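You operate a simulated robot arm through the tools that you are given. There is no shell and no other tool.

You run a simulated robot arm. Do the job below in one go: nothing can be reset, and whatever is moved stays where it is left.

JOB
Ready the chute for a new run.
Fine: count at zero, guide slider at its end, tan divider in its rack slot, white tray under the chute.

It is judged by the outcome, as a careful person would: the job done as asked, and still so three seconds after it is handed in. It fails if anything else is knocked over, pushed out of place, dropped, spilled or broken.

ROBOT AND FRAMES
A 6-joint arm with a two-finger gripper, fixed in place. Base frame: the origin is at the foot of the arm, x ahead of it, y to its left, z up; the work surface is at about z = 0. Units: m, rad, N and s.
With the tool pointing down near the work surface it reaches from about 0.24 to 0.62 m from the base axis. Its first joint turns from -1.152 to 1.152 rad. Payload 1.37 kg.
The tool frame sits at the grasp point between the pads (the TCP): z along the fingers, y along the line on which they close. The tips reach 0.022 m beyond it. The gripper opens to 0.092 m. The gripper's body begins 0.065 m behind the TCP.
Orientation is that of the tool frame in the base frame, as a unit quaternion [x, y, z, w]. With the fingers straight down and closing along the base's y, the tool's x points along the base's -x, its y along +y and its z along -z.

CONTROLS
- The arm moves only by the tool play_rows. Its argument "deltas" is a list of rows, each an object of numbers (a shift or turn left out is 0, a gripper value left out holds the last): "tx", "ty", "tz": the shift along the base's x, y, z in m; "rx", "ry", "rz": the turn, a rotation vector about the base's x, y, z in rad; "gripper": the closure, from 0 (fully open) to 1 (shut). In form: [{"tx": .., "ty": .., "tz": .., "rx": .., "ry": .., "rz": .., "gripper": ..}, ...]. A call has 1 to 20 rows; each row shifts and turns the commanded pose from where the row before left it. Rows are played at 5 a second. More than 0.05 m and 0.15 rad between two rows, or a gripper value outside its range, and nothing of the call is played. Where a pose cannot be reached the arm comes as near as it can. A force on the tool above 40 N (or 10 N above the force at the start of the call, whichever is more), or a blocked arm, ends the call early, and 0.2 s more pass. The fingers move at their own pace and stop on an object; they squeeze with about 23 N. The grip force told is the motor's: it shows also when the fingers shut on nothing. Time passes only in rows, and 0.2 s behind the last, so rows that do not move let the fingers close. It gives the time, the measured TCP pose, the force on the tool (base axes), the opening and the grip force at its end, in the units of the frame above (readings bear some noise), with the torque about the TCP (base axes, N m) and any sound that the robot's microphone picked up, and new pictures: "pictures" is both (left out), scene, wrist or none.
- Cameras (640 x 400 px; columns grow to the right, rows downward): "scene" is fixed at [0.0379, -0.4361, 0.5914]; the picture's right is [0.64, -0.77, 0.00], its down [-0.46, -0.38, -0.80] and it looks along [0.62, 0.51, -0.60] (base axes); focal length 317 px, centre (320, 200). "wrist" rides on the gripper at [0.071, 0.019, -0.102] in the tool frame; the picture's right is [-0.26, 0.96, 0.00], its down [-0.75, -0.21, -0.62] and it looks along [-0.60, -0.16, 0.78] (tool axes); focal length 280 px, centre (320, 200). There is no depth. A picture from a camera that has moved, and an enlarged one, comes with that camera's place and axes in the base frame and with its lens. The place of the scene camera against the robot may be out by one fixed shift of up to 0.025 m in any direction.
- inspect(camera, box): a new picture of the part [left, top, right, bottom] of that camera's present view, enlarged. The clock stands still meanwhile.
- hand_in(): hands the job in; it is judged then, once.

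Places have to be worked out from the pictures, the camera data and where the tool is seen. Open the gripper and draw the arm clear of the work before you hand the job in, unless the task says otherwise.

The tools are called after "Call:" by a JSON object that holds its "method" and its "body". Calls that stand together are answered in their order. play_rows: Moves the arm, as the interface text tells. Its arguments: {"type":"object","properties":{"deltas":{"type":"array","items":{"type":"object","properties":{"tx":{"type":"number"},"ty":{"type":"number"},"tz":{"type":"number"},"rx":{"type":"number"},"ry":{"type":"number"},"rz":{"type":"number"},"gripper":{"type":"number"}}}},"pictures":{"type":"string","enum":["both","scene","wrist","none"]}},"required":["deltas"]} The other tools are called the same way: inspect (camera, box) takes an enlarged picture of a part of a camera's view; hand_in () hands the job in.

At the start:

```text
time: 0.0
position: [0.3479, 0.039, 0.2566]
tool_rot: [0.0, 1.0, 0.0, 0.0]
contact_force: [-0.3, 0.5, -0.2]
torque: [0.0, 0.04, 0.02]
finger_gap: 0.0919
finger_force: 0.1
```

scene: 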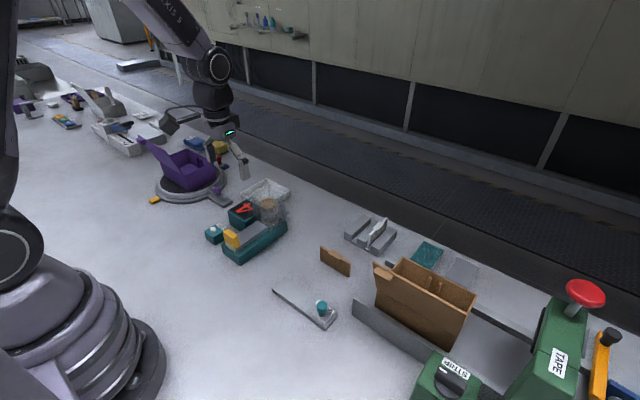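
wrist: 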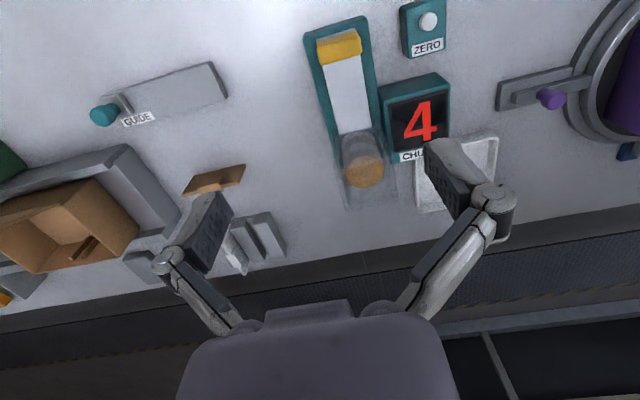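

I start by looking closely at both views to identify the count display, zero button, guide slider, divider, rack and tray.

Call:
{"method": "inspect", "body": {"camera": "wrist", "box": [280, 0, 520, 220]}}

Call:
{"method": "inspect", "body": {"camera": "wrist", "box": [0, 40, 300, 300]}}

Call:
{"method": "inspect", "body": {"camera": "scene", "box": [180, 160, 420, 340]}}

Call:
{"method": "inspect", "body": {"camera": "scene", "box": [340, 220, 640, 400]}}

```text
1.82 times, centred on (400, 110) of wrist
camera zoom: at [0.278, 0.0574, 0.3587], right [0.26, 0.96, 0.0], down [0.75, -0.21, 0.62], along [0.6, -0.16, -0.78], focal length 510 px, centre (174, 364)
```

zoom: 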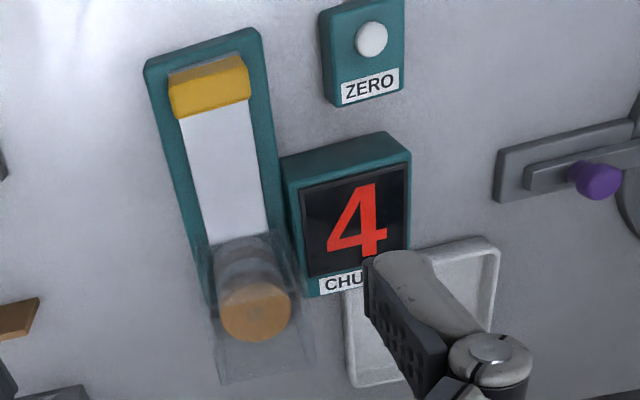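

```text
1.54 times, centred on (150, 170) of wrist
camera zoom: at [0.278, 0.0574, 0.3587], right [0.26, 0.96, 0.0], down [0.75, -0.21, 0.62], along [0.6, -0.16, -0.78], focal length 431 px, centre (582, 246)
```

zoom: 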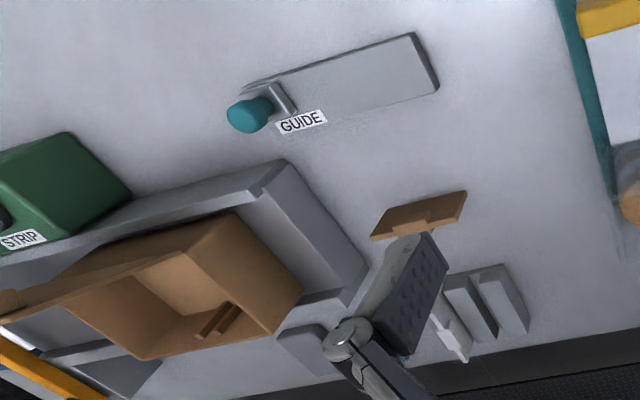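

```text
2.22 times, centred on (300, 250) of scene
camera zoom: at [0.0379, -0.4361, 0.5914], right [0.64, -0.77, 0.0], down [-0.46, -0.38, -0.8], along [0.62, 0.51, -0.6], focal length 704 px, centre (364, 89)
```

zoom: 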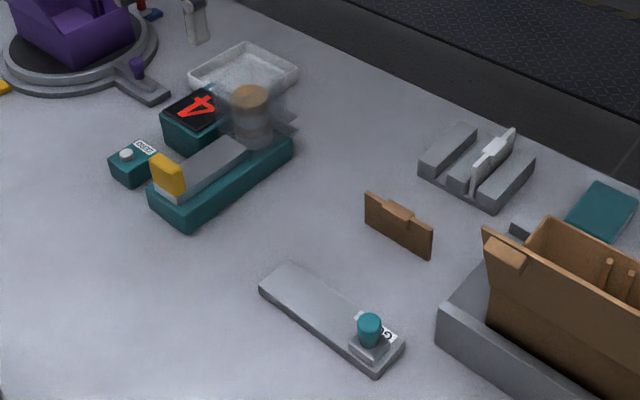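

```text
2.13 times, centred on (490, 310) of scene
camera zoom: at [0.0379, -0.4361, 0.5914], right [0.64, -0.77, 0.0], down [-0.46, -0.38, -0.8], along [0.62, 0.51, -0.6], focal length 675 px, centre (-43, -35)
```

zoom: 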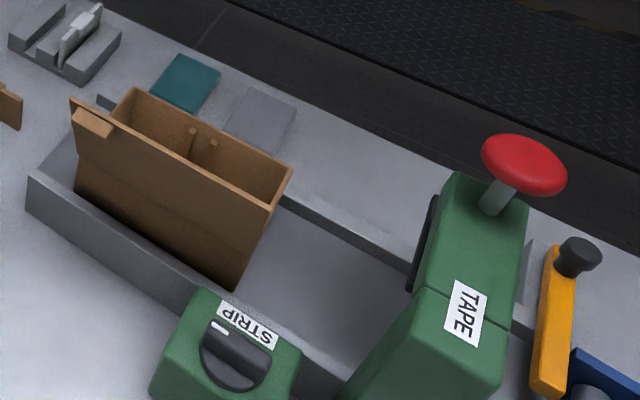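

The counter reads 4; ZERO button, chute, tray, GUIDE slider, tan divider plate and grey slotted rack are visible. I zoom in further on each for details.

Call:
{"method": "inspect", "body": {"camera": "scene", "box": [195, 170, 305, 270]}}

Call:
{"method": "inspect", "body": {"camera": "scene", "box": [310, 210, 410, 290]}}

Call:
{"method": "inspect", "body": {"camera": "scene", "box": [260, 275, 360, 345]}}

Call:
{"method": "inspect", "body": {"camera": "scene", "box": [0, 60, 250, 210]}}

```text
4.00 times, centred on (250, 220) of scene
camera zoom: at [0.0379, -0.4361, 0.5914], right [0.64, -0.77, 0.0], down [-0.46, -0.38, -0.8], along [0.62, 0.51, -0.6], focal length 1266 px, centre (600, 120)
```

zoom: 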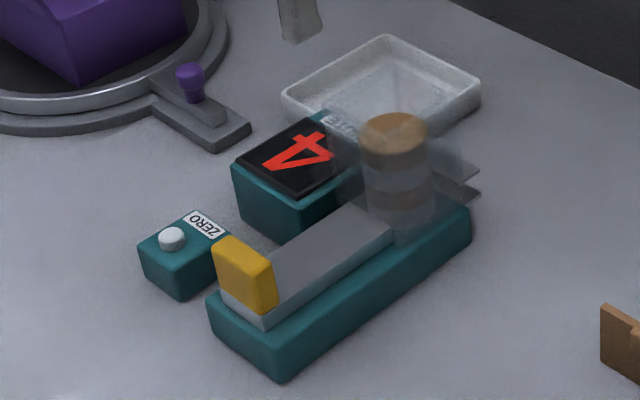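

```text
5.00 times, centred on (360, 250) of scene
camera zoom: at [0.0379, -0.4361, 0.5914], right [0.64, -0.77, 0.0], down [-0.46, -0.38, -0.8], along [0.62, 0.51, -0.6], focal length 1583 px, centre (120, -50)
```

zoom: 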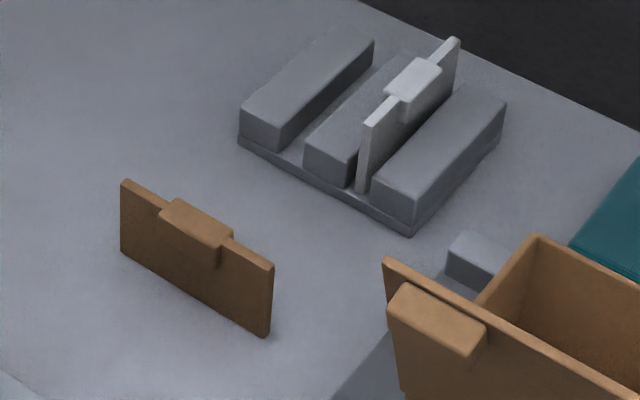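

```text
5.71 times, centred on (310, 310) of scene
camera zoom: at [0.0379, -0.4361, 0.5914], right [0.64, -0.77, 0.0], down [-0.46, -0.38, -0.8], along [0.62, 0.51, -0.6], focal length 1809 px, centre (377, -429)
```

zoom: 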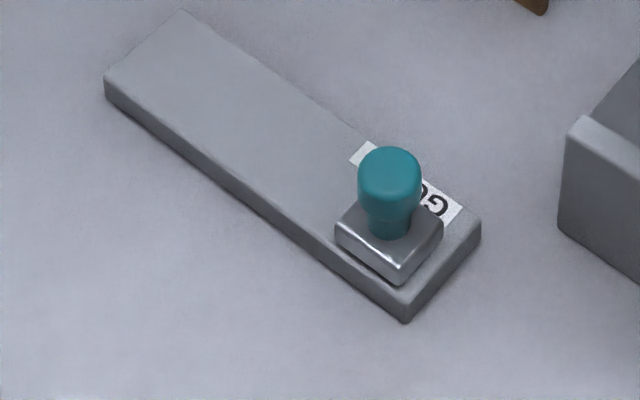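

```text
2.56 times, centred on (125, 135) of scene
camera zoom: at [0.0379, -0.4361, 0.5914], right [0.64, -0.77, 0.0], down [-0.46, -0.38, -0.8], along [0.62, 0.51, -0.6], focal length 810 px, centre (819, 366)
```

zoom: 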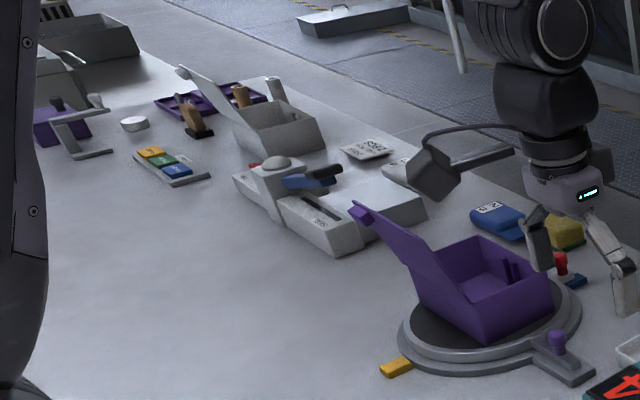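

I need parallax on the chute outlet and the guide, so I move the arm over to the right (−y) and slightly back, staying high.

Call:
{"method": "play_rows", "body": {"deltas": [{"tx": -0.02, "ty": -0.045}, {"tx": -0.02, "ty": -0.045}, {"tx": -0.02, "ty": -0.045}, {}], "pictures": "both"}}

```text
time: 1.0
position: [0.2874, -0.0969, 0.2584]
tool_rot: [0.001, 1.0, 0.0, 0.0]
contact_force: [0.3, -0.4, -0.3]
torque: [0.01, -0.01, -0.01]
finger_gap: 0.0921
finger_force: 0.0
camera wrist: at [0.2185, -0.0781, 0.3607], right [0.26, 0.97, 0.0], down [0.75, -0.2, 0.62], along [0.6, -0.16, -0.78], focal length 280 px, centre (320, 200)
```

scene: 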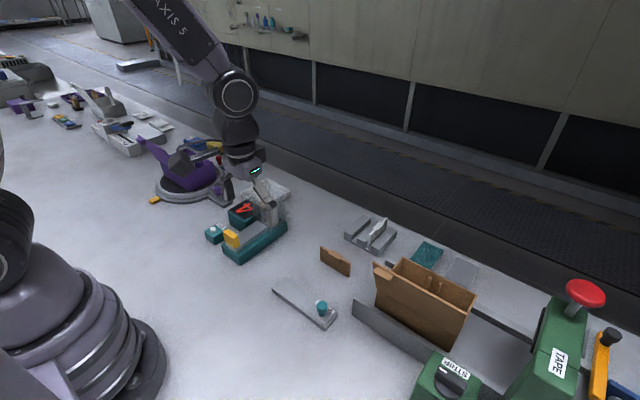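
wrist: 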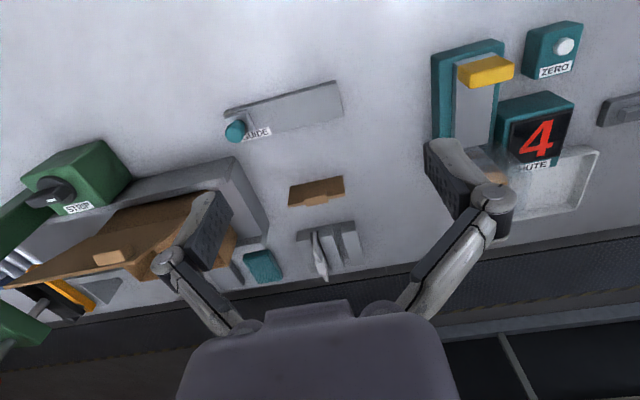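

The whole work area is now in view. I zoom on the guide, divider, rack and chute from this viewpoint.

Call:
{"method": "inspect", "body": {"camera": "wrist", "box": [205, 65, 365, 165]}}

Call:
{"method": "inspect", "body": {"camera": "wrist", "box": [270, 160, 390, 290]}}

Call:
{"method": "inspect", "body": {"camera": "wrist", "box": [410, 10, 640, 230]}}

```text
4.00 times, centred on (285, 115) of wrist
camera zoom: at [0.2185, -0.0781, 0.3607], right [0.26, 0.97, 0.0], down [0.75, -0.2, 0.62], along [0.6, -0.16, -0.78], focal length 1122 px, centre (460, 540)
```

zoom: 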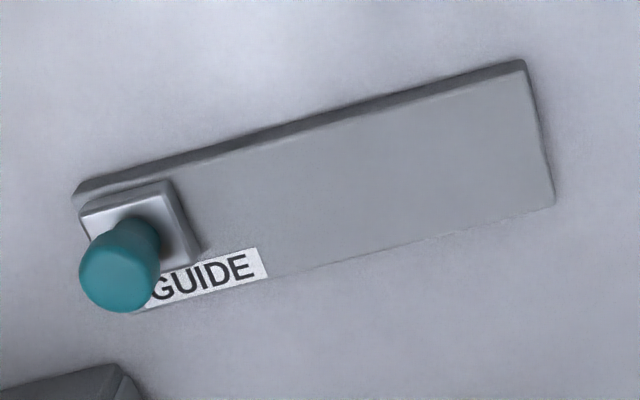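

```text
3.08 times, centred on (330, 225) of wrist
camera zoom: at [0.2185, -0.0781, 0.3607], right [0.26, 0.97, 0.0], down [0.75, -0.2, 0.62], along [0.6, -0.16, -0.78], focal length 863 px, centre (289, 123)
```

zoom: 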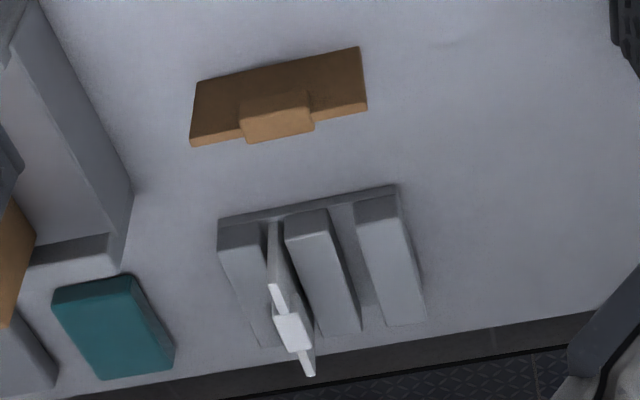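

```text
1.82 times, centred on (525, 120) of wrist
camera zoom: at [0.2185, -0.0781, 0.3607], right [0.26, 0.97, 0.0], down [0.75, -0.2, 0.62], along [0.6, -0.16, -0.78], focal length 510 px, centre (-53, 346)
```

zoom: 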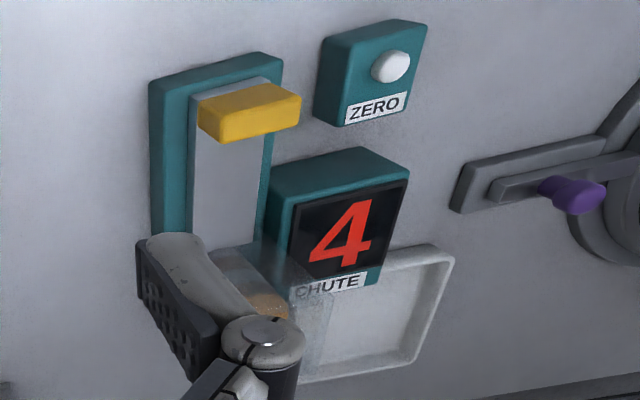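

The guide plate runs along y (about x=0.34, y −0.23…−0.085) with the slider at its −y end; divider stands at about (0.459, −0.148), rack at about (0.60, −0.16) with the +y slot empty. I move the wrist camera toward the chute to understand its outlet and the tray.

Call:
{"method": "play_rows", "body": {"deltas": [{"tx": 0.02, "ty": 0.045}, {"tx": 0.02, "ty": 0.045}, {"tx": 0.03, "ty": 0.04}, {"tx": 0.04, "ty": 0.03}, {"tx": 0.03, "ty": 0.01}, {}], "pictures": "both"}}

```text
time: 2.4
position: [0.4285, 0.0726, 0.2563]
tool_rot: [0.0, 1.0, 0.0, -0.001]
contact_force: [0.4, -0.4, -0.8]
torque: [0.04, 0.02, 0.0]
finger_gap: 0.0918
finger_force: 0.1
camera wrist: at [0.3587, 0.0914, 0.3588], right [0.26, 0.96, 0.0], down [0.75, -0.21, 0.62], along [0.6, -0.16, -0.78], focal length 280 px, centre (320, 200)
```

scene: 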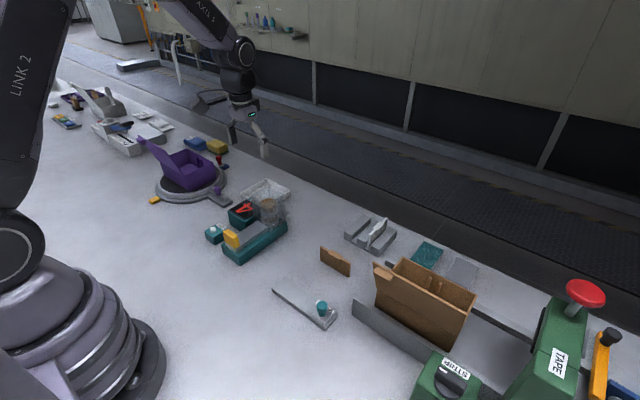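
wrist: 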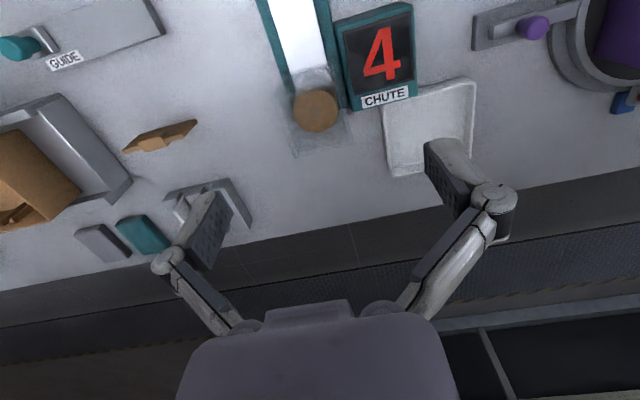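

Call:
{"method": "inspect", "body": {"camera": "wrist", "box": [240, 30, 480, 190]}}

Call:
{"method": "inspect", "body": {"camera": "wrist", "box": [270, 50, 370, 170]}}

Call:
{"method": "inspect", "body": {"camera": "scene", "box": [230, 170, 310, 250]}}

```text
2.50 times, centred on (360, 110) of wrist
camera zoom: at [0.3587, 0.0914, 0.3588], right [0.26, 0.96, 0.0], down [0.75, -0.21, 0.62], along [0.6, -0.16, -0.78], focal length 701 px, centre (220, 425)
```

zoom: 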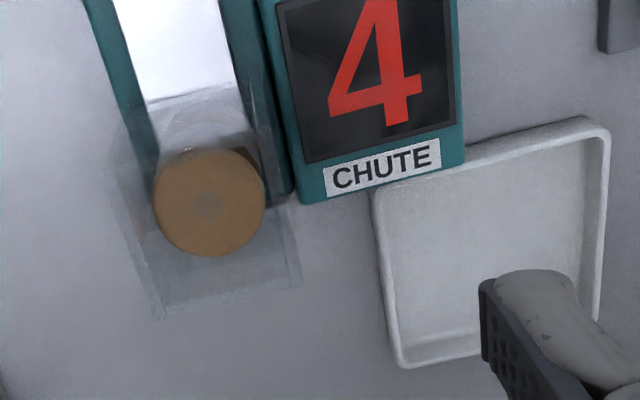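

```text
3.33 times, centred on (320, 110) of wrist
camera zoom: at [0.3587, 0.0914, 0.3588], right [0.26, 0.96, 0.0], down [0.75, -0.21, 0.62], along [0.6, -0.16, -0.78], focal length 935 px, centre (320, 500)
```

zoom: 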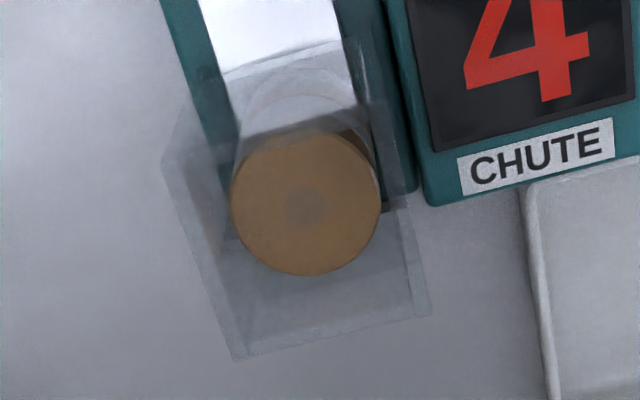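

```text
5.00 times, centred on (270, 210) of scene
camera zoom: at [0.038, -0.4361, 0.5914], right [0.64, -0.77, 0.0], down [-0.46, -0.38, -0.8], along [0.62, 0.51, -0.6], focal length 1583 px, centre (570, 150)
```

zoom: 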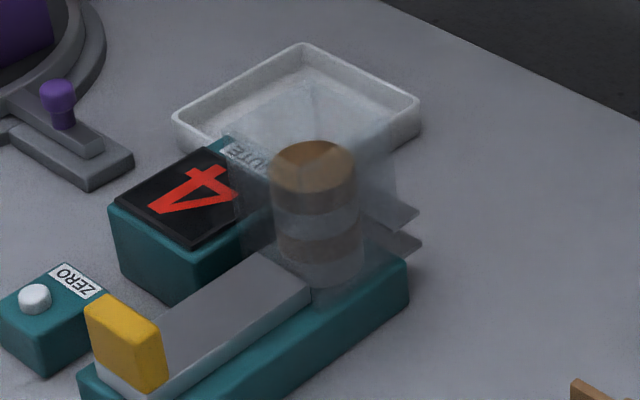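

There's a transparent hopper at the +x end of the chute and what looks like a lip sticking out of the end. I rotate the gripper by +90° and move to the −y side to look at the chute outlet from the side.

Call:
{"method": "play_rows", "body": {"deltas": [{"rz": 0.14, "ty": -0.015, "tx": 0.008}, {"rz": 0.14, "ty": -0.015, "tx": 0.008}, {"rz": 0.14, "ty": -0.015, "tx": 0.008}, {"rz": 0.14, "ty": -0.015, "tx": 0.008}, {"rz": 0.14, "ty": -0.015, "tx": 0.008}, {"rz": 0.14, "ty": -0.015, "tx": 0.008}, {"rz": 0.14, "ty": -0.015, "tx": 0.008}, {"rz": 0.14, "ty": -0.015, "tx": 0.008}, {"rz": 0.14, "ty": -0.015, "tx": 0.008}, {"rz": 0.14, "ty": -0.015, "tx": 0.008}, {"rz": 0.14, "ty": 0.0, "tx": 0.0}, {"rz": 0.0308}, {}], "pictures": "both"}}

```text
time: 5.2
position: [0.5074, -0.0773, 0.257]
tool_rot: [0.707, -0.707, 0.0, 0.0]
contact_force: [0.8, 0.2, -0.1]
torque: [-0.01, -0.03, 0.0]
finger_gap: 0.092
finger_force: 0.1
camera wrist: at [0.4896, -0.1479, 0.3584], right [-0.97, 0.26, 0.0], down [0.2, 0.75, 0.62], along [0.16, 0.6, -0.78], focal length 280 px, centre (320, 200)
```

scene: 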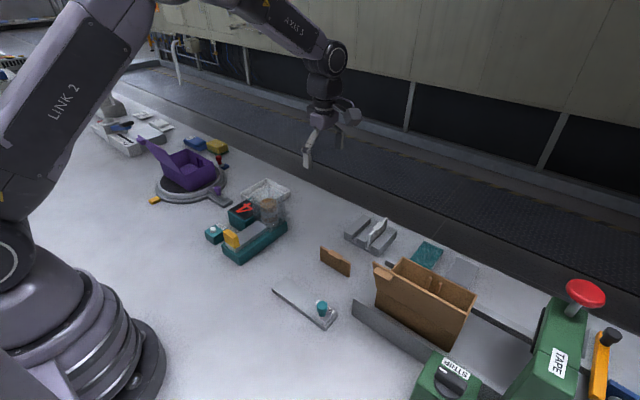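
wrist: 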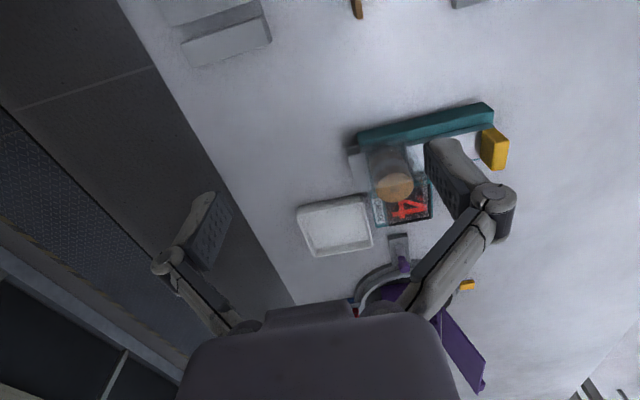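

Call:
{"method": "inspect", "body": {"camera": "wrist", "box": [280, 90, 440, 270]}}

Call:
{"method": "inspect", "body": {"camera": "wrist", "box": [330, 110, 430, 210]}}

```text
2.22 times, centred on (360, 180) of wrist
camera zoom: at [0.4896, -0.1479, 0.3584], right [-0.97, 0.26, 0.0], down [0.2, 0.75, 0.62], along [0.16, 0.6, -0.78], focal length 623 px, centre (231, 244)
```

zoom: 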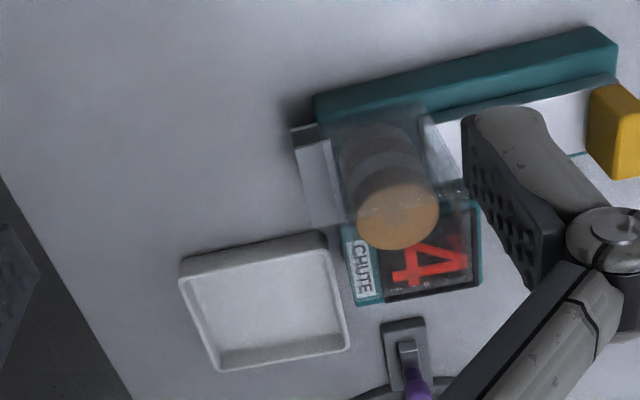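

```text
4.00 times, centred on (380, 160) of wrist
camera zoom: at [0.4896, -0.1479, 0.3584], right [-0.97, 0.26, 0.0], down [0.2, 0.75, 0.62], along [0.16, 0.6, -0.78], focal length 1122 px, centre (80, 360)
```

zoom: 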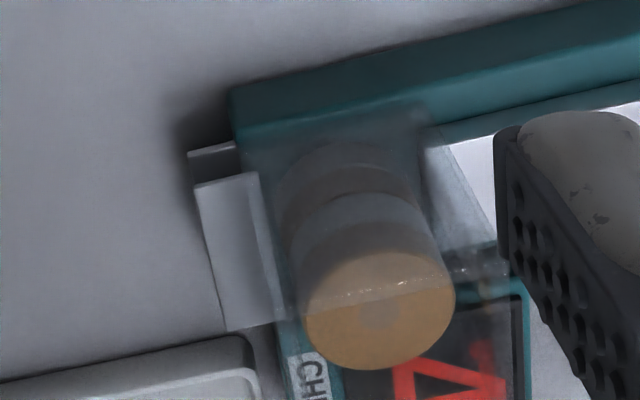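

From the side I see a light tongue at the +x end of the teal base (about x=0.485–0.50, y≈0.045–0.105), with the tray standing to the left. I move closer and tilt the camera for a flatter view of the outlet.

Call:
{"method": "play_rows", "body": {"deltas": [{"tx": 0.01, "ty": 0.01, "tz": -0.03, "rx": 0.12}, {"tx": 0.01, "ty": 0.01, "tz": -0.03, "rx": 0.12}, {"tx": 0.01, "ty": 0.01, "tz": -0.03, "rx": 0.12}, {"tz": -0.02, "rx": 0.1}, {}], "pictures": "both"}}

```text
time: 6.4
position: [0.5392, -0.0465, 0.146]
tool_rot: [0.688, -0.688, -0.162, -0.161]
contact_force: [0.5, 0.9, 0.3]
torque: [-0.02, -0.01, 0.01]
finger_gap: 0.092
finger_force: 0.1
camera wrist: at [0.5212, -0.1554, 0.2059], right [-0.96, 0.23, 0.12], down [0.21, 0.4, 0.9], along [0.16, 0.89, -0.43], focal length 280 px, centre (320, 200)
```

scene: 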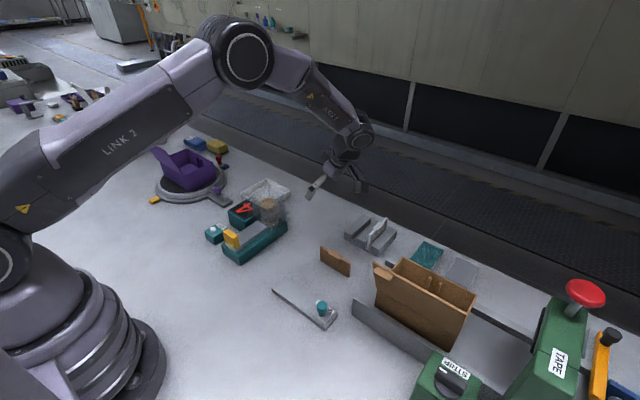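
wrist: 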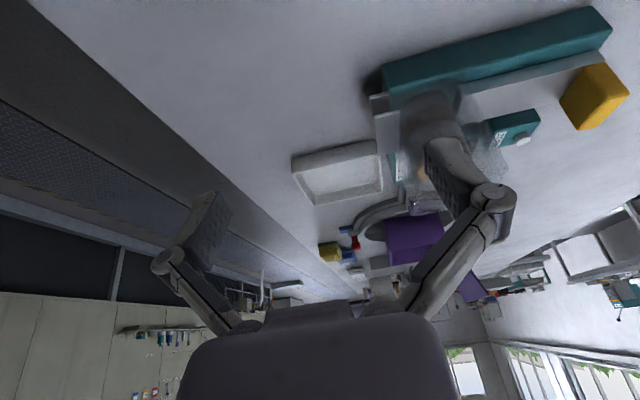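

Call:
{"method": "inspect", "body": {"camera": "wrist", "box": [340, 50, 460, 150]}}

Call:
{"method": "inspect", "body": {"camera": "wrist", "box": [270, 80, 430, 220]}}

```text
4.00 times, centred on (400, 100) of wrist
camera zoom: at [0.5212, -0.1554, 0.2059], right [-0.96, 0.23, 0.12], down [0.21, 0.4, 0.9], along [0.16, 0.89, -0.43], focal length 1122 px, centre (0, 600)
```

zoom: 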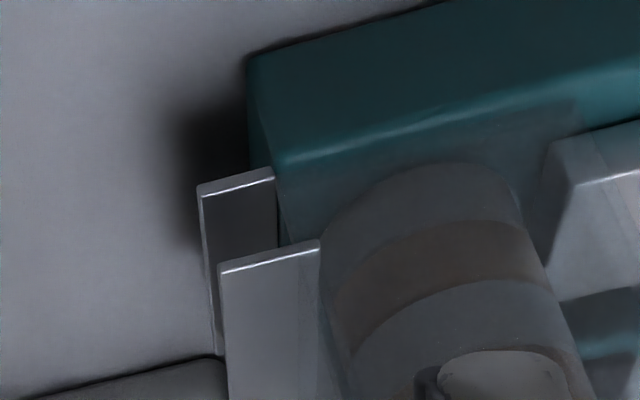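

```text
2.86 times, centred on (350, 150) of wrist
camera zoom: at [0.5212, -0.1554, 0.2059], right [-0.96, 0.23, 0.12], down [0.21, 0.4, 0.9], along [0.16, 0.89, -0.43], focal length 801 px, centre (234, 343)
```

zoom: 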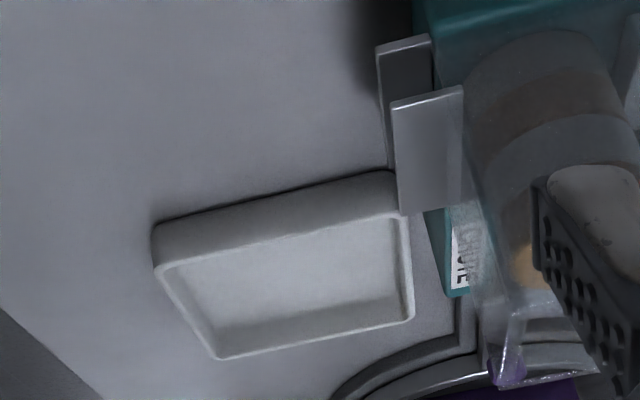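

The outlet is clear now: two thin horizontal plates stick out of the hopper's +x end to x≈0.50 (z≈0.034 and 0.055, y≈0.03–0.088), so discs drop just beyond x≈0.50 and the tray has to go there. I now level the tool (yaw kept at +90°) and go above the tan divider for a closer look.

Call:
{"method": "play_rows", "body": {"deltas": [{"rx": -0.12, "tz": 0.02, "ty": -0.02, "tx": -0.015}, {"rx": -0.12, "tz": 0.01, "ty": -0.025, "tx": -0.02}, {"rx": -0.12, "ty": -0.03, "tx": -0.025}, {"rx": -0.1, "ty": -0.03, "tx": -0.02}, {"tz": -0.02}, {}], "pictures": "both"}}

```text
time: 7.8
position: [0.4566, -0.1547, 0.1576]
tool_rot: [0.707, -0.707, 0.0, -0.001]
contact_force: [-0.7, -0.6, -0.2]
torque: [-0.01, 0.0, 0.03]
finger_gap: 0.0922
finger_force: 0.1
camera wrist: at [0.4388, -0.2244, 0.2591], right [-0.96, 0.26, 0.0], down [0.21, 0.75, 0.62], along [0.16, 0.6, -0.78], focal length 280 px, centre (320, 200)
```

scene: 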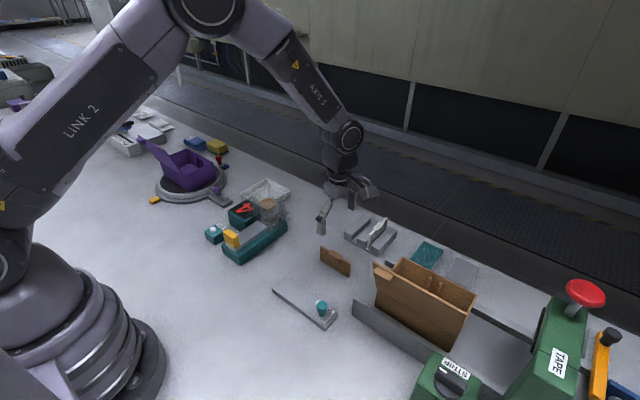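
wrist: 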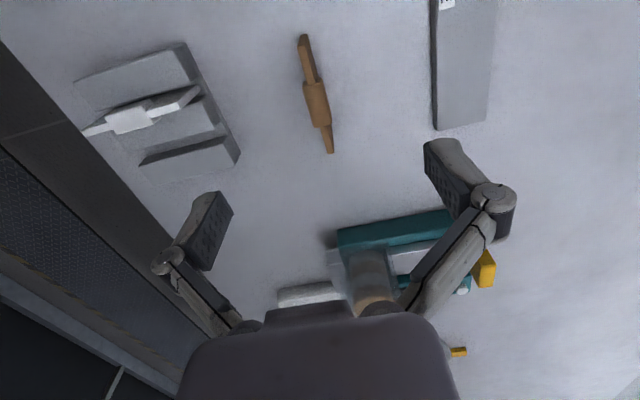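

Call:
{"method": "inspect", "body": {"camera": "wrist", "box": [260, 20, 380, 170]}}

Call:
{"method": "inspect", "body": {"camera": "wrist", "box": [60, 30, 260, 190]}}

```text
2.67 times, centred on (320, 95) of wrist
camera zoom: at [0.4388, -0.2244, 0.2591], right [-0.96, 0.26, 0.0], down [0.21, 0.75, 0.62], along [0.16, 0.6, -0.78], focal length 748 px, centre (320, 480)
```

zoom: 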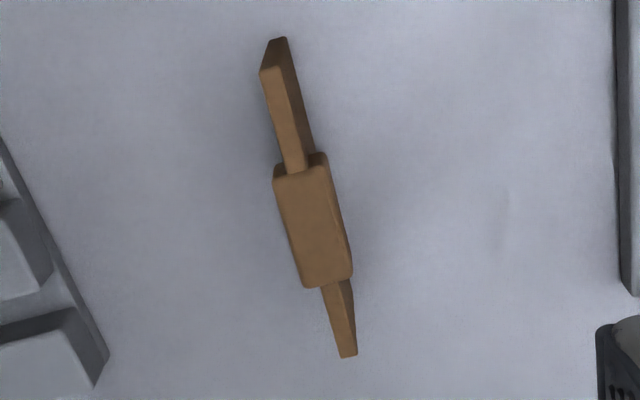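

```text
2.50 times, centred on (160, 110) of wrist
camera zoom: at [0.4388, -0.2244, 0.2591], right [-0.96, 0.26, 0.0], down [0.21, 0.75, 0.62], along [0.16, 0.6, -0.78], focal length 701 px, centre (720, 425)
```

zoom: 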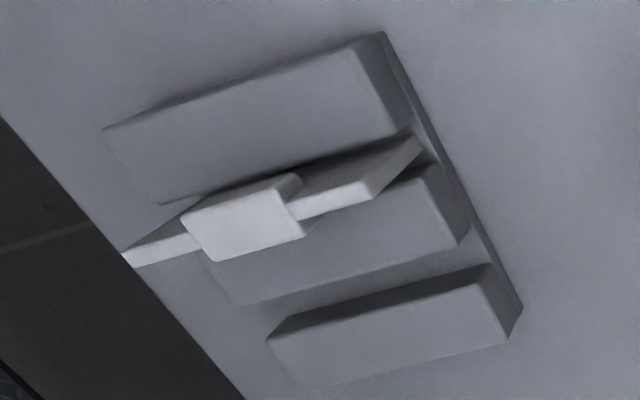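

The divider's tab is centred at about (0.460, −0.150), 13 mm thick, top z≈0.048; the rack's empty slot is centred at y≈−0.1385, x≈0.556–0.647, blocks 0.023 high. I lower part-way over the tab and check alignment.

Call:
{"method": "play_rows", "body": {"deltas": [{"tx": 0.002, "tz": -0.03}, {"tz": -0.03}, {"tz": -0.015}, {}], "pictures": "both"}}

Call:
{"method": "inspect", "body": {"camera": "wrist", "box": [180, 60, 480, 260]}}

Call:
{"method": "inspect", "body": {"camera": "scene", "box": [290, 190, 390, 290]}}

```text
time: 8.8
position: [0.4593, -0.1511, 0.0807]
tool_rot: [0.707, -0.707, 0.0, 0.0]
contact_force: [-0.7, 0.1, 0.6]
torque: [-0.05, -0.02, 0.04]
finger_gap: 0.092
finger_force: 0.1
camera wrist: at [0.4404, -0.2211, 0.1828], right [-0.96, 0.26, 0.0], down [0.21, 0.75, 0.62], along [0.16, 0.6, -0.78], focal length 280 px, centre (320, 200)
```

scene: 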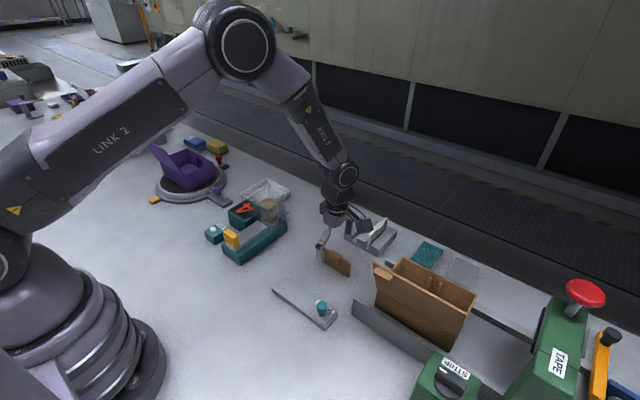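
wrist: 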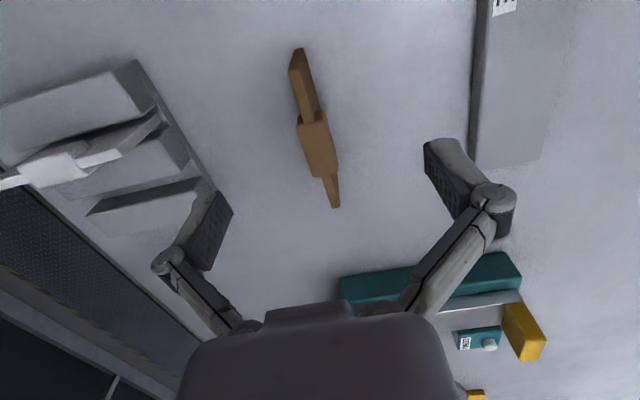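

```text
2.00 times, centred on (330, 160) of wrist
camera zoom: at [0.4404, -0.2211, 0.1828], right [-0.96, 0.26, 0.0], down [0.21, 0.75, 0.62], along [0.16, 0.6, -0.78], focal length 561 px, centre (300, 280)
```

zoom: 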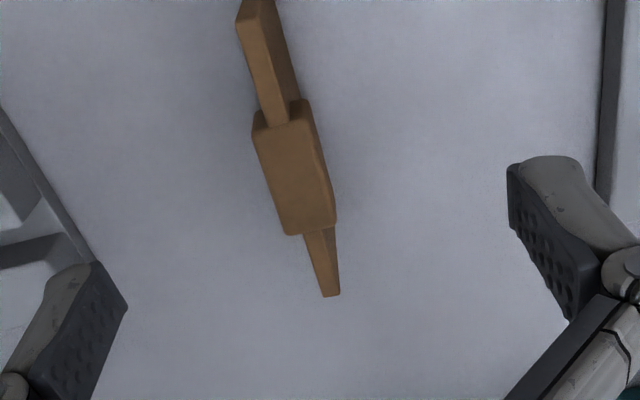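

```text
4.00 times, centred on (340, 240) of scene
camera zoom: at [0.0379, -0.4361, 0.5914], right [0.64, -0.77, 0.0], down [-0.46, -0.38, -0.8], along [0.62, 0.51, -0.6], focal length 1266 px, centre (240, 40)
```

zoom: 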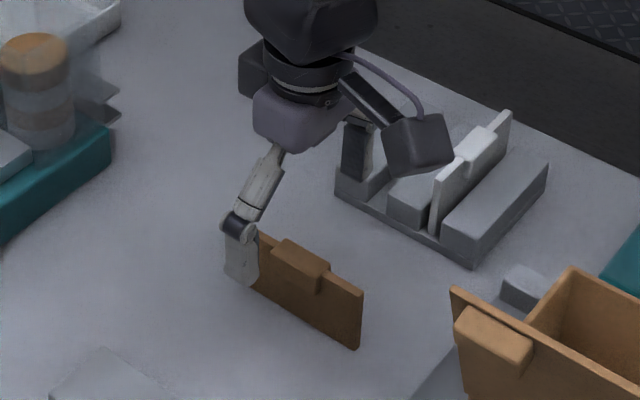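

Tab is centred at about (0.4595, −0.1515), which matches the TCP within ~1 mm. I lower to z≈0.051 (tips ~0.029, below the tab's underside but above rack-block height) and close.

Call:
{"method": "play_rows", "body": {"deltas": [{"tz": -0.02}, {"tz": -0.0105}, {}, {"gripper": 0.6}, {"gripper": 0.8}, {"gripper": 1.0}, {}, {}, {}, {}], "pictures": "both"}}

Call:
{"method": "inspect", "body": {"camera": "scene", "box": [290, 190, 390, 290]}}

Call:
{"method": "inspect", "body": {"camera": "wrist", "box": [200, 60, 440, 260]}}

```text
time: 11.0
position: [0.4605, -0.1509, 0.0504]
tool_rot: [0.707, -0.707, 0.001, 0.0]
contact_force: [0.6, -0.2, 0.8]
torque: [-0.04, 0.0, -0.01]
finger_gap: 0.0142
finger_force: 22.8
camera wrist: at [0.4413, -0.2217, 0.1524], right [-0.96, 0.26, 0.0], down [0.21, 0.75, 0.62], along [0.16, 0.6, -0.78], focal length 280 px, centre (320, 200)
```

scene: 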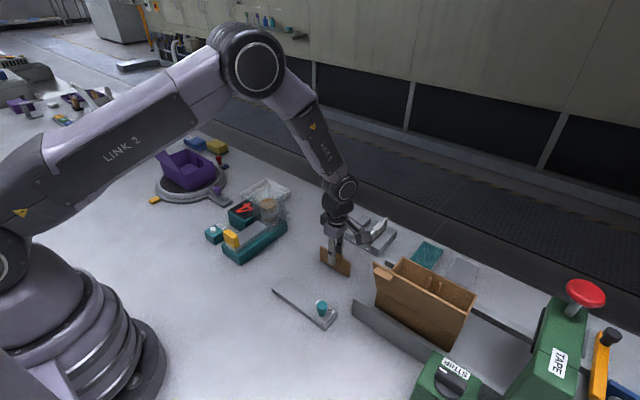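
wrist: 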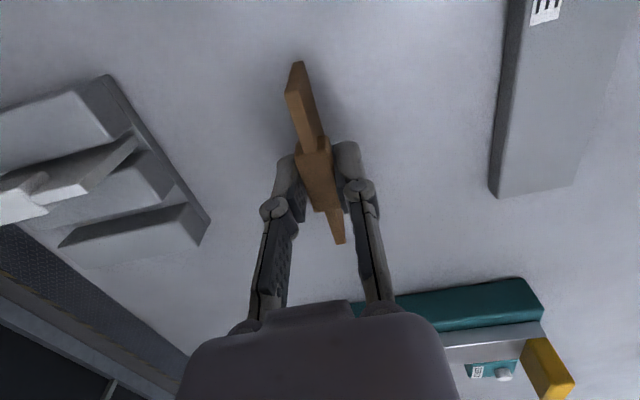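

```text
4.00 times, centred on (340, 240) of scene
camera zoom: at [0.0379, -0.4361, 0.5914], right [0.64, -0.77, 0.0], down [-0.46, -0.38, -0.8], along [0.62, 0.51, -0.6], focal length 1266 px, centre (240, 40)
```

zoom: 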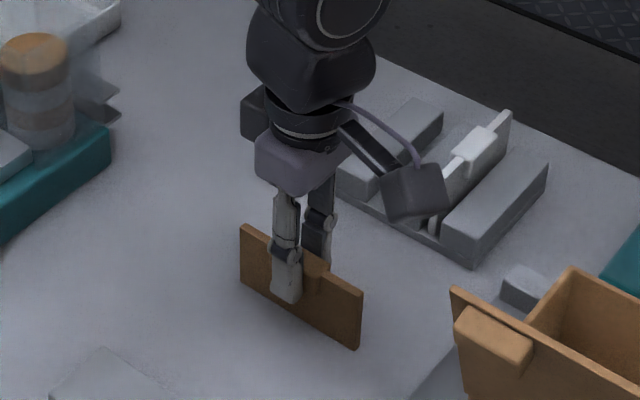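

```text
2.00 times, centred on (320, 160) of wrist
camera zoom: at [0.4413, -0.2217, 0.1524], right [-0.96, 0.26, 0.0], down [0.21, 0.75, 0.62], along [0.16, 0.6, -0.78], focal length 561 px, centre (320, 280)
```

zoom: 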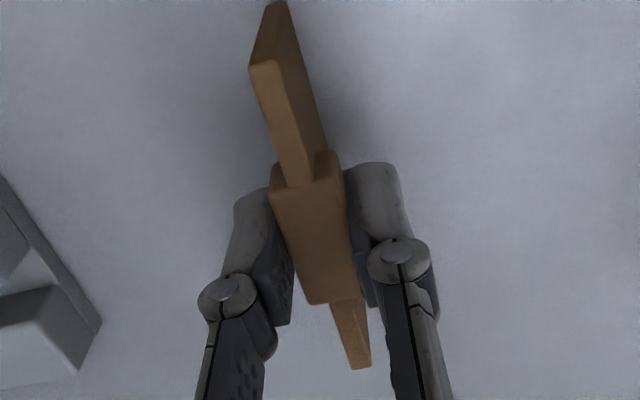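

The divider is held (gap 14 mm, 23 N). I lift it and swing it −90° while moving over the rack's empty slot.

Call:
{"method": "play_rows", "body": {"deltas": [{"tz": 0.02}, {"tz": 0.03}, {"tz": 0.03}, {"tz": 0.01, "rz": -0.1}, {"rz": -0.14, "tx": 0.0125, "ty": 0.00125}, {"rz": -0.14, "tx": 0.0125, "ty": 0.00125}, {"rz": -0.14, "tx": 0.0125, "ty": 0.00125}, {"rz": -0.14, "tx": 0.0125, "ty": 0.00125}, {"rz": -0.14, "tx": 0.0125, "ty": 0.00125}, {"rz": -0.14, "tx": 0.0125, "ty": 0.00125}, {"rz": -0.14, "tx": 0.0125, "ty": 0.00125}, {"rz": -0.14, "tx": 0.0125, "ty": 0.00125}, {"rz": -0.14, "tx": 0.0125, "ty": 0.00125}, {"rz": -0.14, "tx": 0.0125, "ty": 0.00125}, {"rz": -0.0708, "tx": 0.0121}, {}], "pictures": "both"}}

Call:
{"method": "inspect", "body": {"camera": "wrist", "box": [180, 80, 460, 300]}}

Call:
{"method": "inspect", "body": {"camera": "scene", "box": [320, 160, 440, 270]}}

```text
time: 14.4
position: [0.5961, -0.1407, 0.1414]
tool_rot: [0.001, 1.0, 0.0, 0.0]
contact_force: [0.4, 0.1, -0.7]
torque: [0.03, 0.0, -0.01]
finger_gap: 0.0144
finger_force: 22.8
camera wrist: at [0.5263, -0.1204, 0.2439], right [0.26, 0.96, 0.0], down [0.75, -0.21, 0.62], along [0.6, -0.16, -0.78], focal length 280 px, centre (320, 200)
```

scene: 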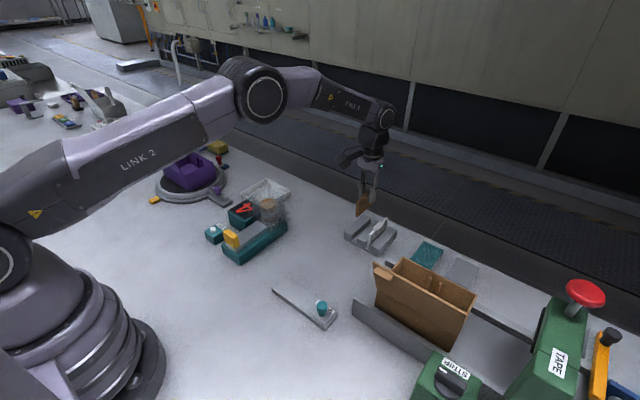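
wrist: 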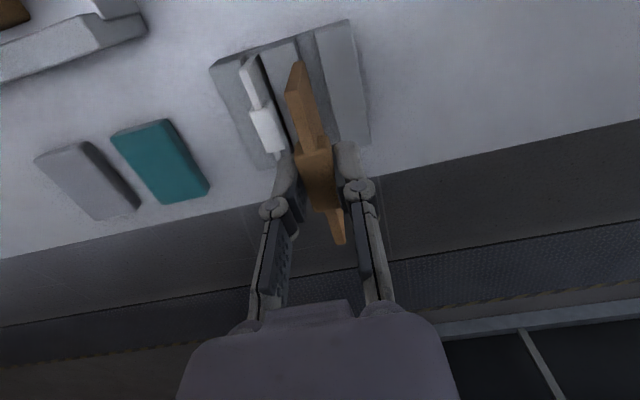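

```text
1.82 times, centred on (320, 190) of wrist
camera zoom: at [0.5263, -0.1204, 0.2439], right [0.26, 0.96, 0.0], down [0.75, -0.21, 0.62], along [0.6, -0.16, -0.78], focal length 510 px, centre (320, 218)
```

zoom: 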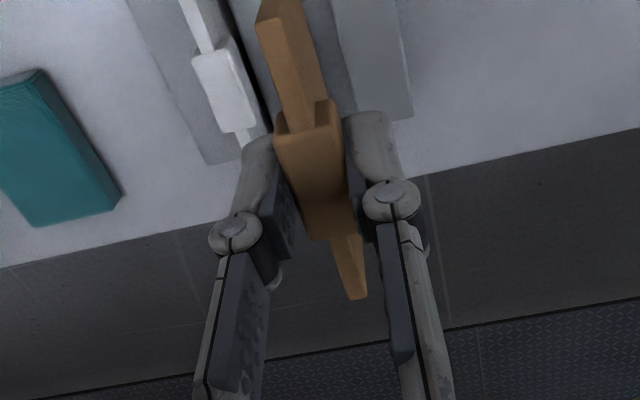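

```text
3.64 times, centred on (380, 215) of scene
camera zoom: at [0.0379, -0.4361, 0.5914], right [0.64, -0.77, 0.0], down [-0.46, -0.38, -0.8], along [0.62, 0.51, -0.6], focal length 1151 px, centre (102, 146)
```

zoom: 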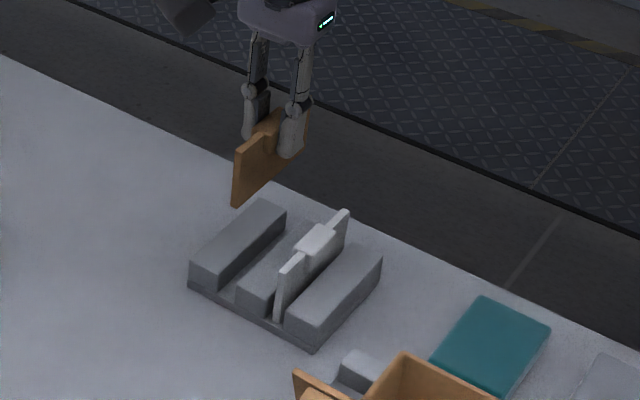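

I zoom on the rack from here to measure the slot relative to the held plate before lowering.

Call:
{"method": "inspect", "body": {"camera": "wrist", "box": [200, 10, 380, 170]}}

```text
2.50 times, centred on (290, 90) of wrist
camera zoom: at [0.5263, -0.1204, 0.2439], right [0.26, 0.96, 0.0], down [0.75, -0.21, 0.62], along [0.6, -0.16, -0.78], focal length 701 px, centre (395, 475)
```

zoom: 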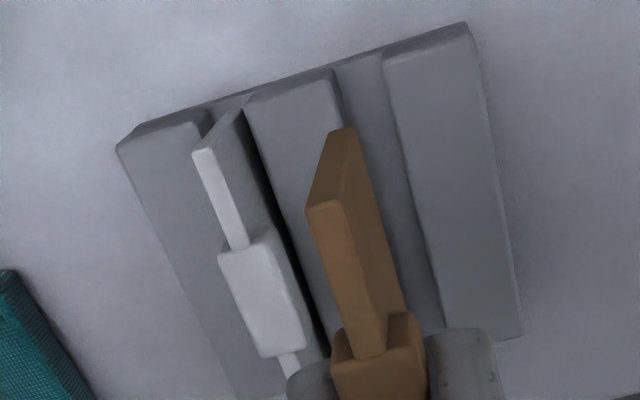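

In this view the plate is at y≈−0.139 and the slot's centre at y≈−0.137, so I correct by +1.5 mm in y and +2 mm in x, then lower into the slot, stopping just above the floor.

Call:
{"method": "play_rows", "body": {"deltas": [{"tx": 0.002, "ty": 0.0015}, {"tz": -0.025}, {"tz": -0.025}, {"tz": -0.015}, {}], "pictures": "both"}}

Call:
{"method": "inspect", "body": {"camera": "wrist", "box": [180, 20, 460, 240]}}

Call:
{"method": "inspect", "body": {"camera": "scene", "box": [330, 180, 420, 270]}}

```text
time: 15.6
position: [0.6, -0.1388, 0.0774]
tool_rot: [0.0, 1.0, 0.001, -0.001]
contact_force: [0.4, 0.0, -0.6]
torque: [0.03, 0.01, 0.01]
finger_gap: 0.0141
finger_force: 22.4
camera wrist: at [0.5292, -0.1195, 0.1787], right [0.26, 0.96, 0.0], down [0.75, -0.21, 0.63], along [0.6, -0.16, -0.78], focal length 280 px, centre (320, 200)
```

scene: 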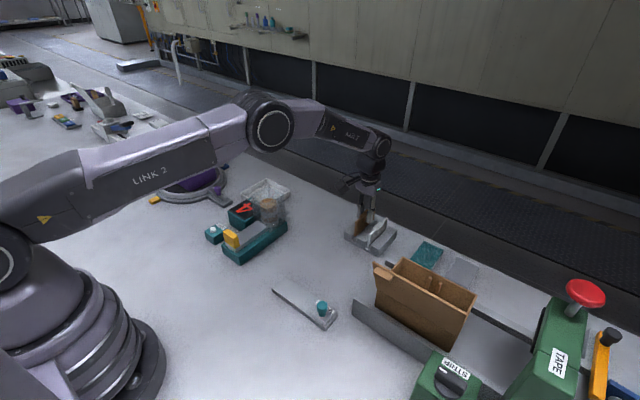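
wrist: 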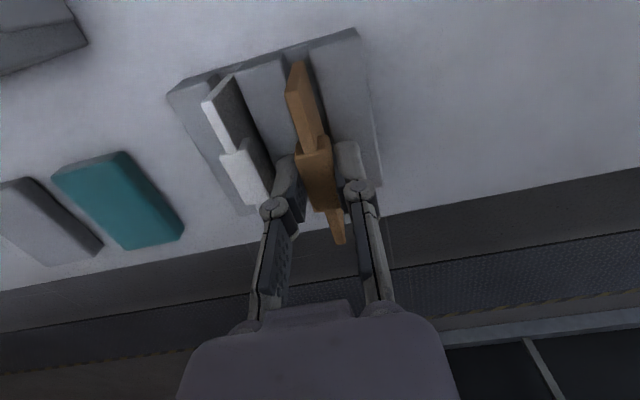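

```text
1.82 times, centred on (320, 130) of wrist
camera zoom: at [0.5292, -0.1195, 0.1787], right [0.26, 0.96, 0.0], down [0.75, -0.21, 0.63], along [0.6, -0.16, -0.78], focal length 510 px, centre (320, 327)
```

zoom: 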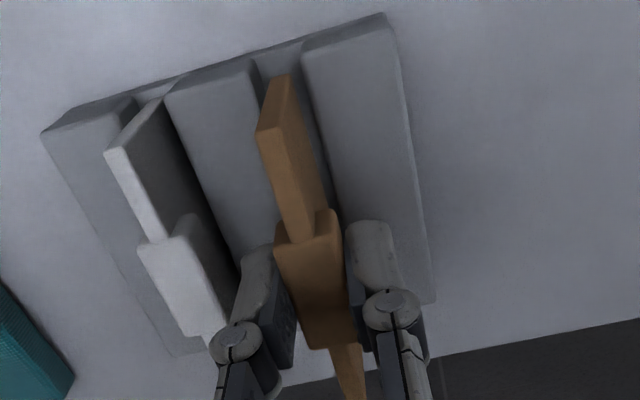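

```text
4.44 times, centred on (375, 225) of scene
camera zoom: at [0.0379, -0.4361, 0.5914], right [0.64, -0.77, 0.0], down [-0.46, -0.38, -0.8], along [0.62, 0.51, -0.6], focal length 1407 px, centre (76, 89)
```

zoom: 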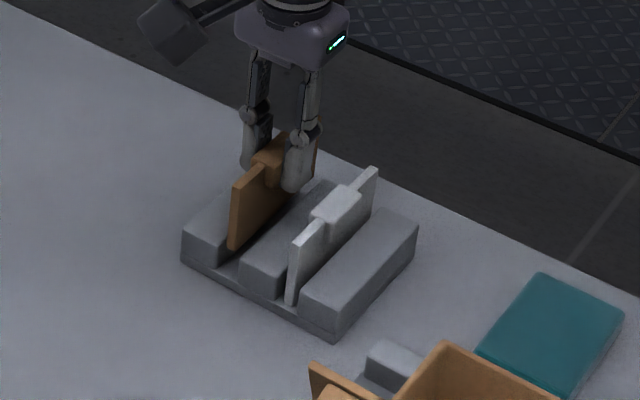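

The plate's lower edge lines up within the slot opening. I continue lowering in small steps to the floor.

Call:
{"method": "play_rows", "body": {"deltas": [{"tz": -0.008}, {"tz": -0.007}, {"tz": -0.003}, {}], "pictures": "both"}}

Call:
{"method": "inspect", "body": {"camera": "scene", "box": [330, 180, 420, 270]}}

Call:
{"method": "inspect", "body": {"camera": "wrist", "box": [180, 20, 460, 240]}}

```text
time: 16.6
position: [0.5997, -0.1403, 0.0592]
tool_rot: [0.001, 1.0, 0.001, 0.0]
contact_force: [-0.3, 0.9, 3.6]
torque: [0.05, 0.08, 0.04]
finger_gap: 0.0139
finger_force: 23.0
camera wrist: at [0.53, -0.12, 0.1606], right [0.26, 0.96, 0.0], down [0.75, -0.21, 0.63], along [0.6, -0.16, -0.78], focal length 280 px, centre (320, 200)
```

scene: 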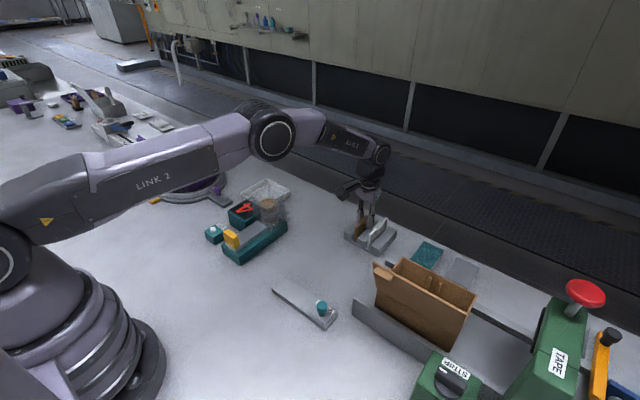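
wrist: 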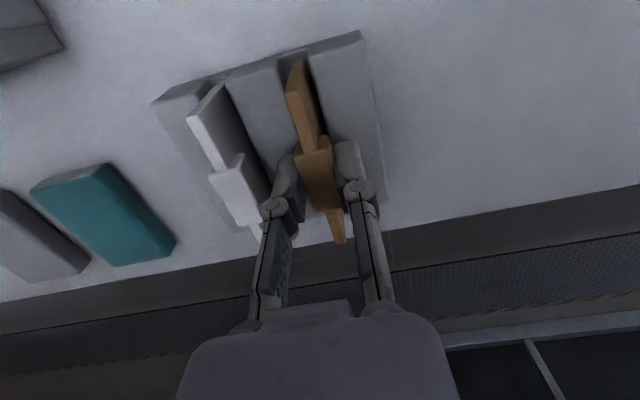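

```text
4.44 times, centred on (375, 225) of scene
camera zoom: at [0.0379, -0.4361, 0.5914], right [0.64, -0.77, 0.0], down [-0.46, -0.38, -0.8], along [0.62, 0.51, -0.6], focal length 1407 px, centre (76, 89)
```

zoom: 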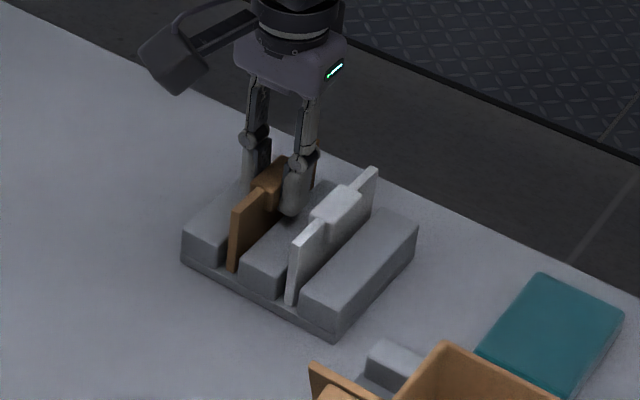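

```text
1.82 times, centred on (320, 130) of wrist
camera zoom: at [0.53, -0.12, 0.1606], right [0.26, 0.96, 0.0], down [0.75, -0.21, 0.63], along [0.6, -0.16, -0.78], focal length 510 px, centre (320, 327)
```

zoom: 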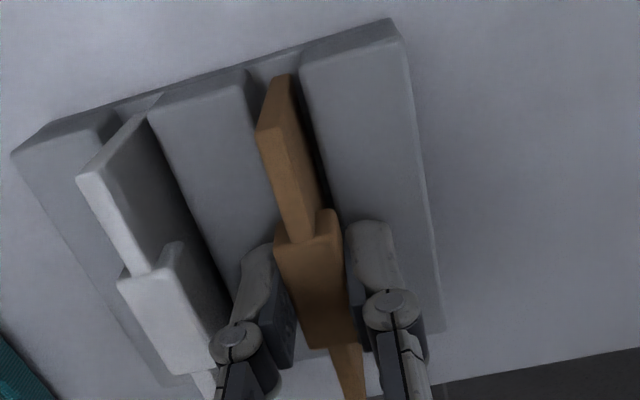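

A light 3.6 N contact shows; the bottom may be touching the floor. I lower another 1.5 mm to see how the force behaves.

Call:
{"method": "play_rows", "body": {"deltas": [{"tz": -0.0015}, {}, {}], "pictures": "none"}}

```text
time: 17.4
position: [0.6011, -0.1407, 0.058]
tool_rot: [0.0, 1.0, 0.0, 0.002]
contact_force: [1.0, 0.6, 17.2]
torque: [0.03, 0.18, 0.0]
finger_gap: 0.0141
finger_force: 22.6
```

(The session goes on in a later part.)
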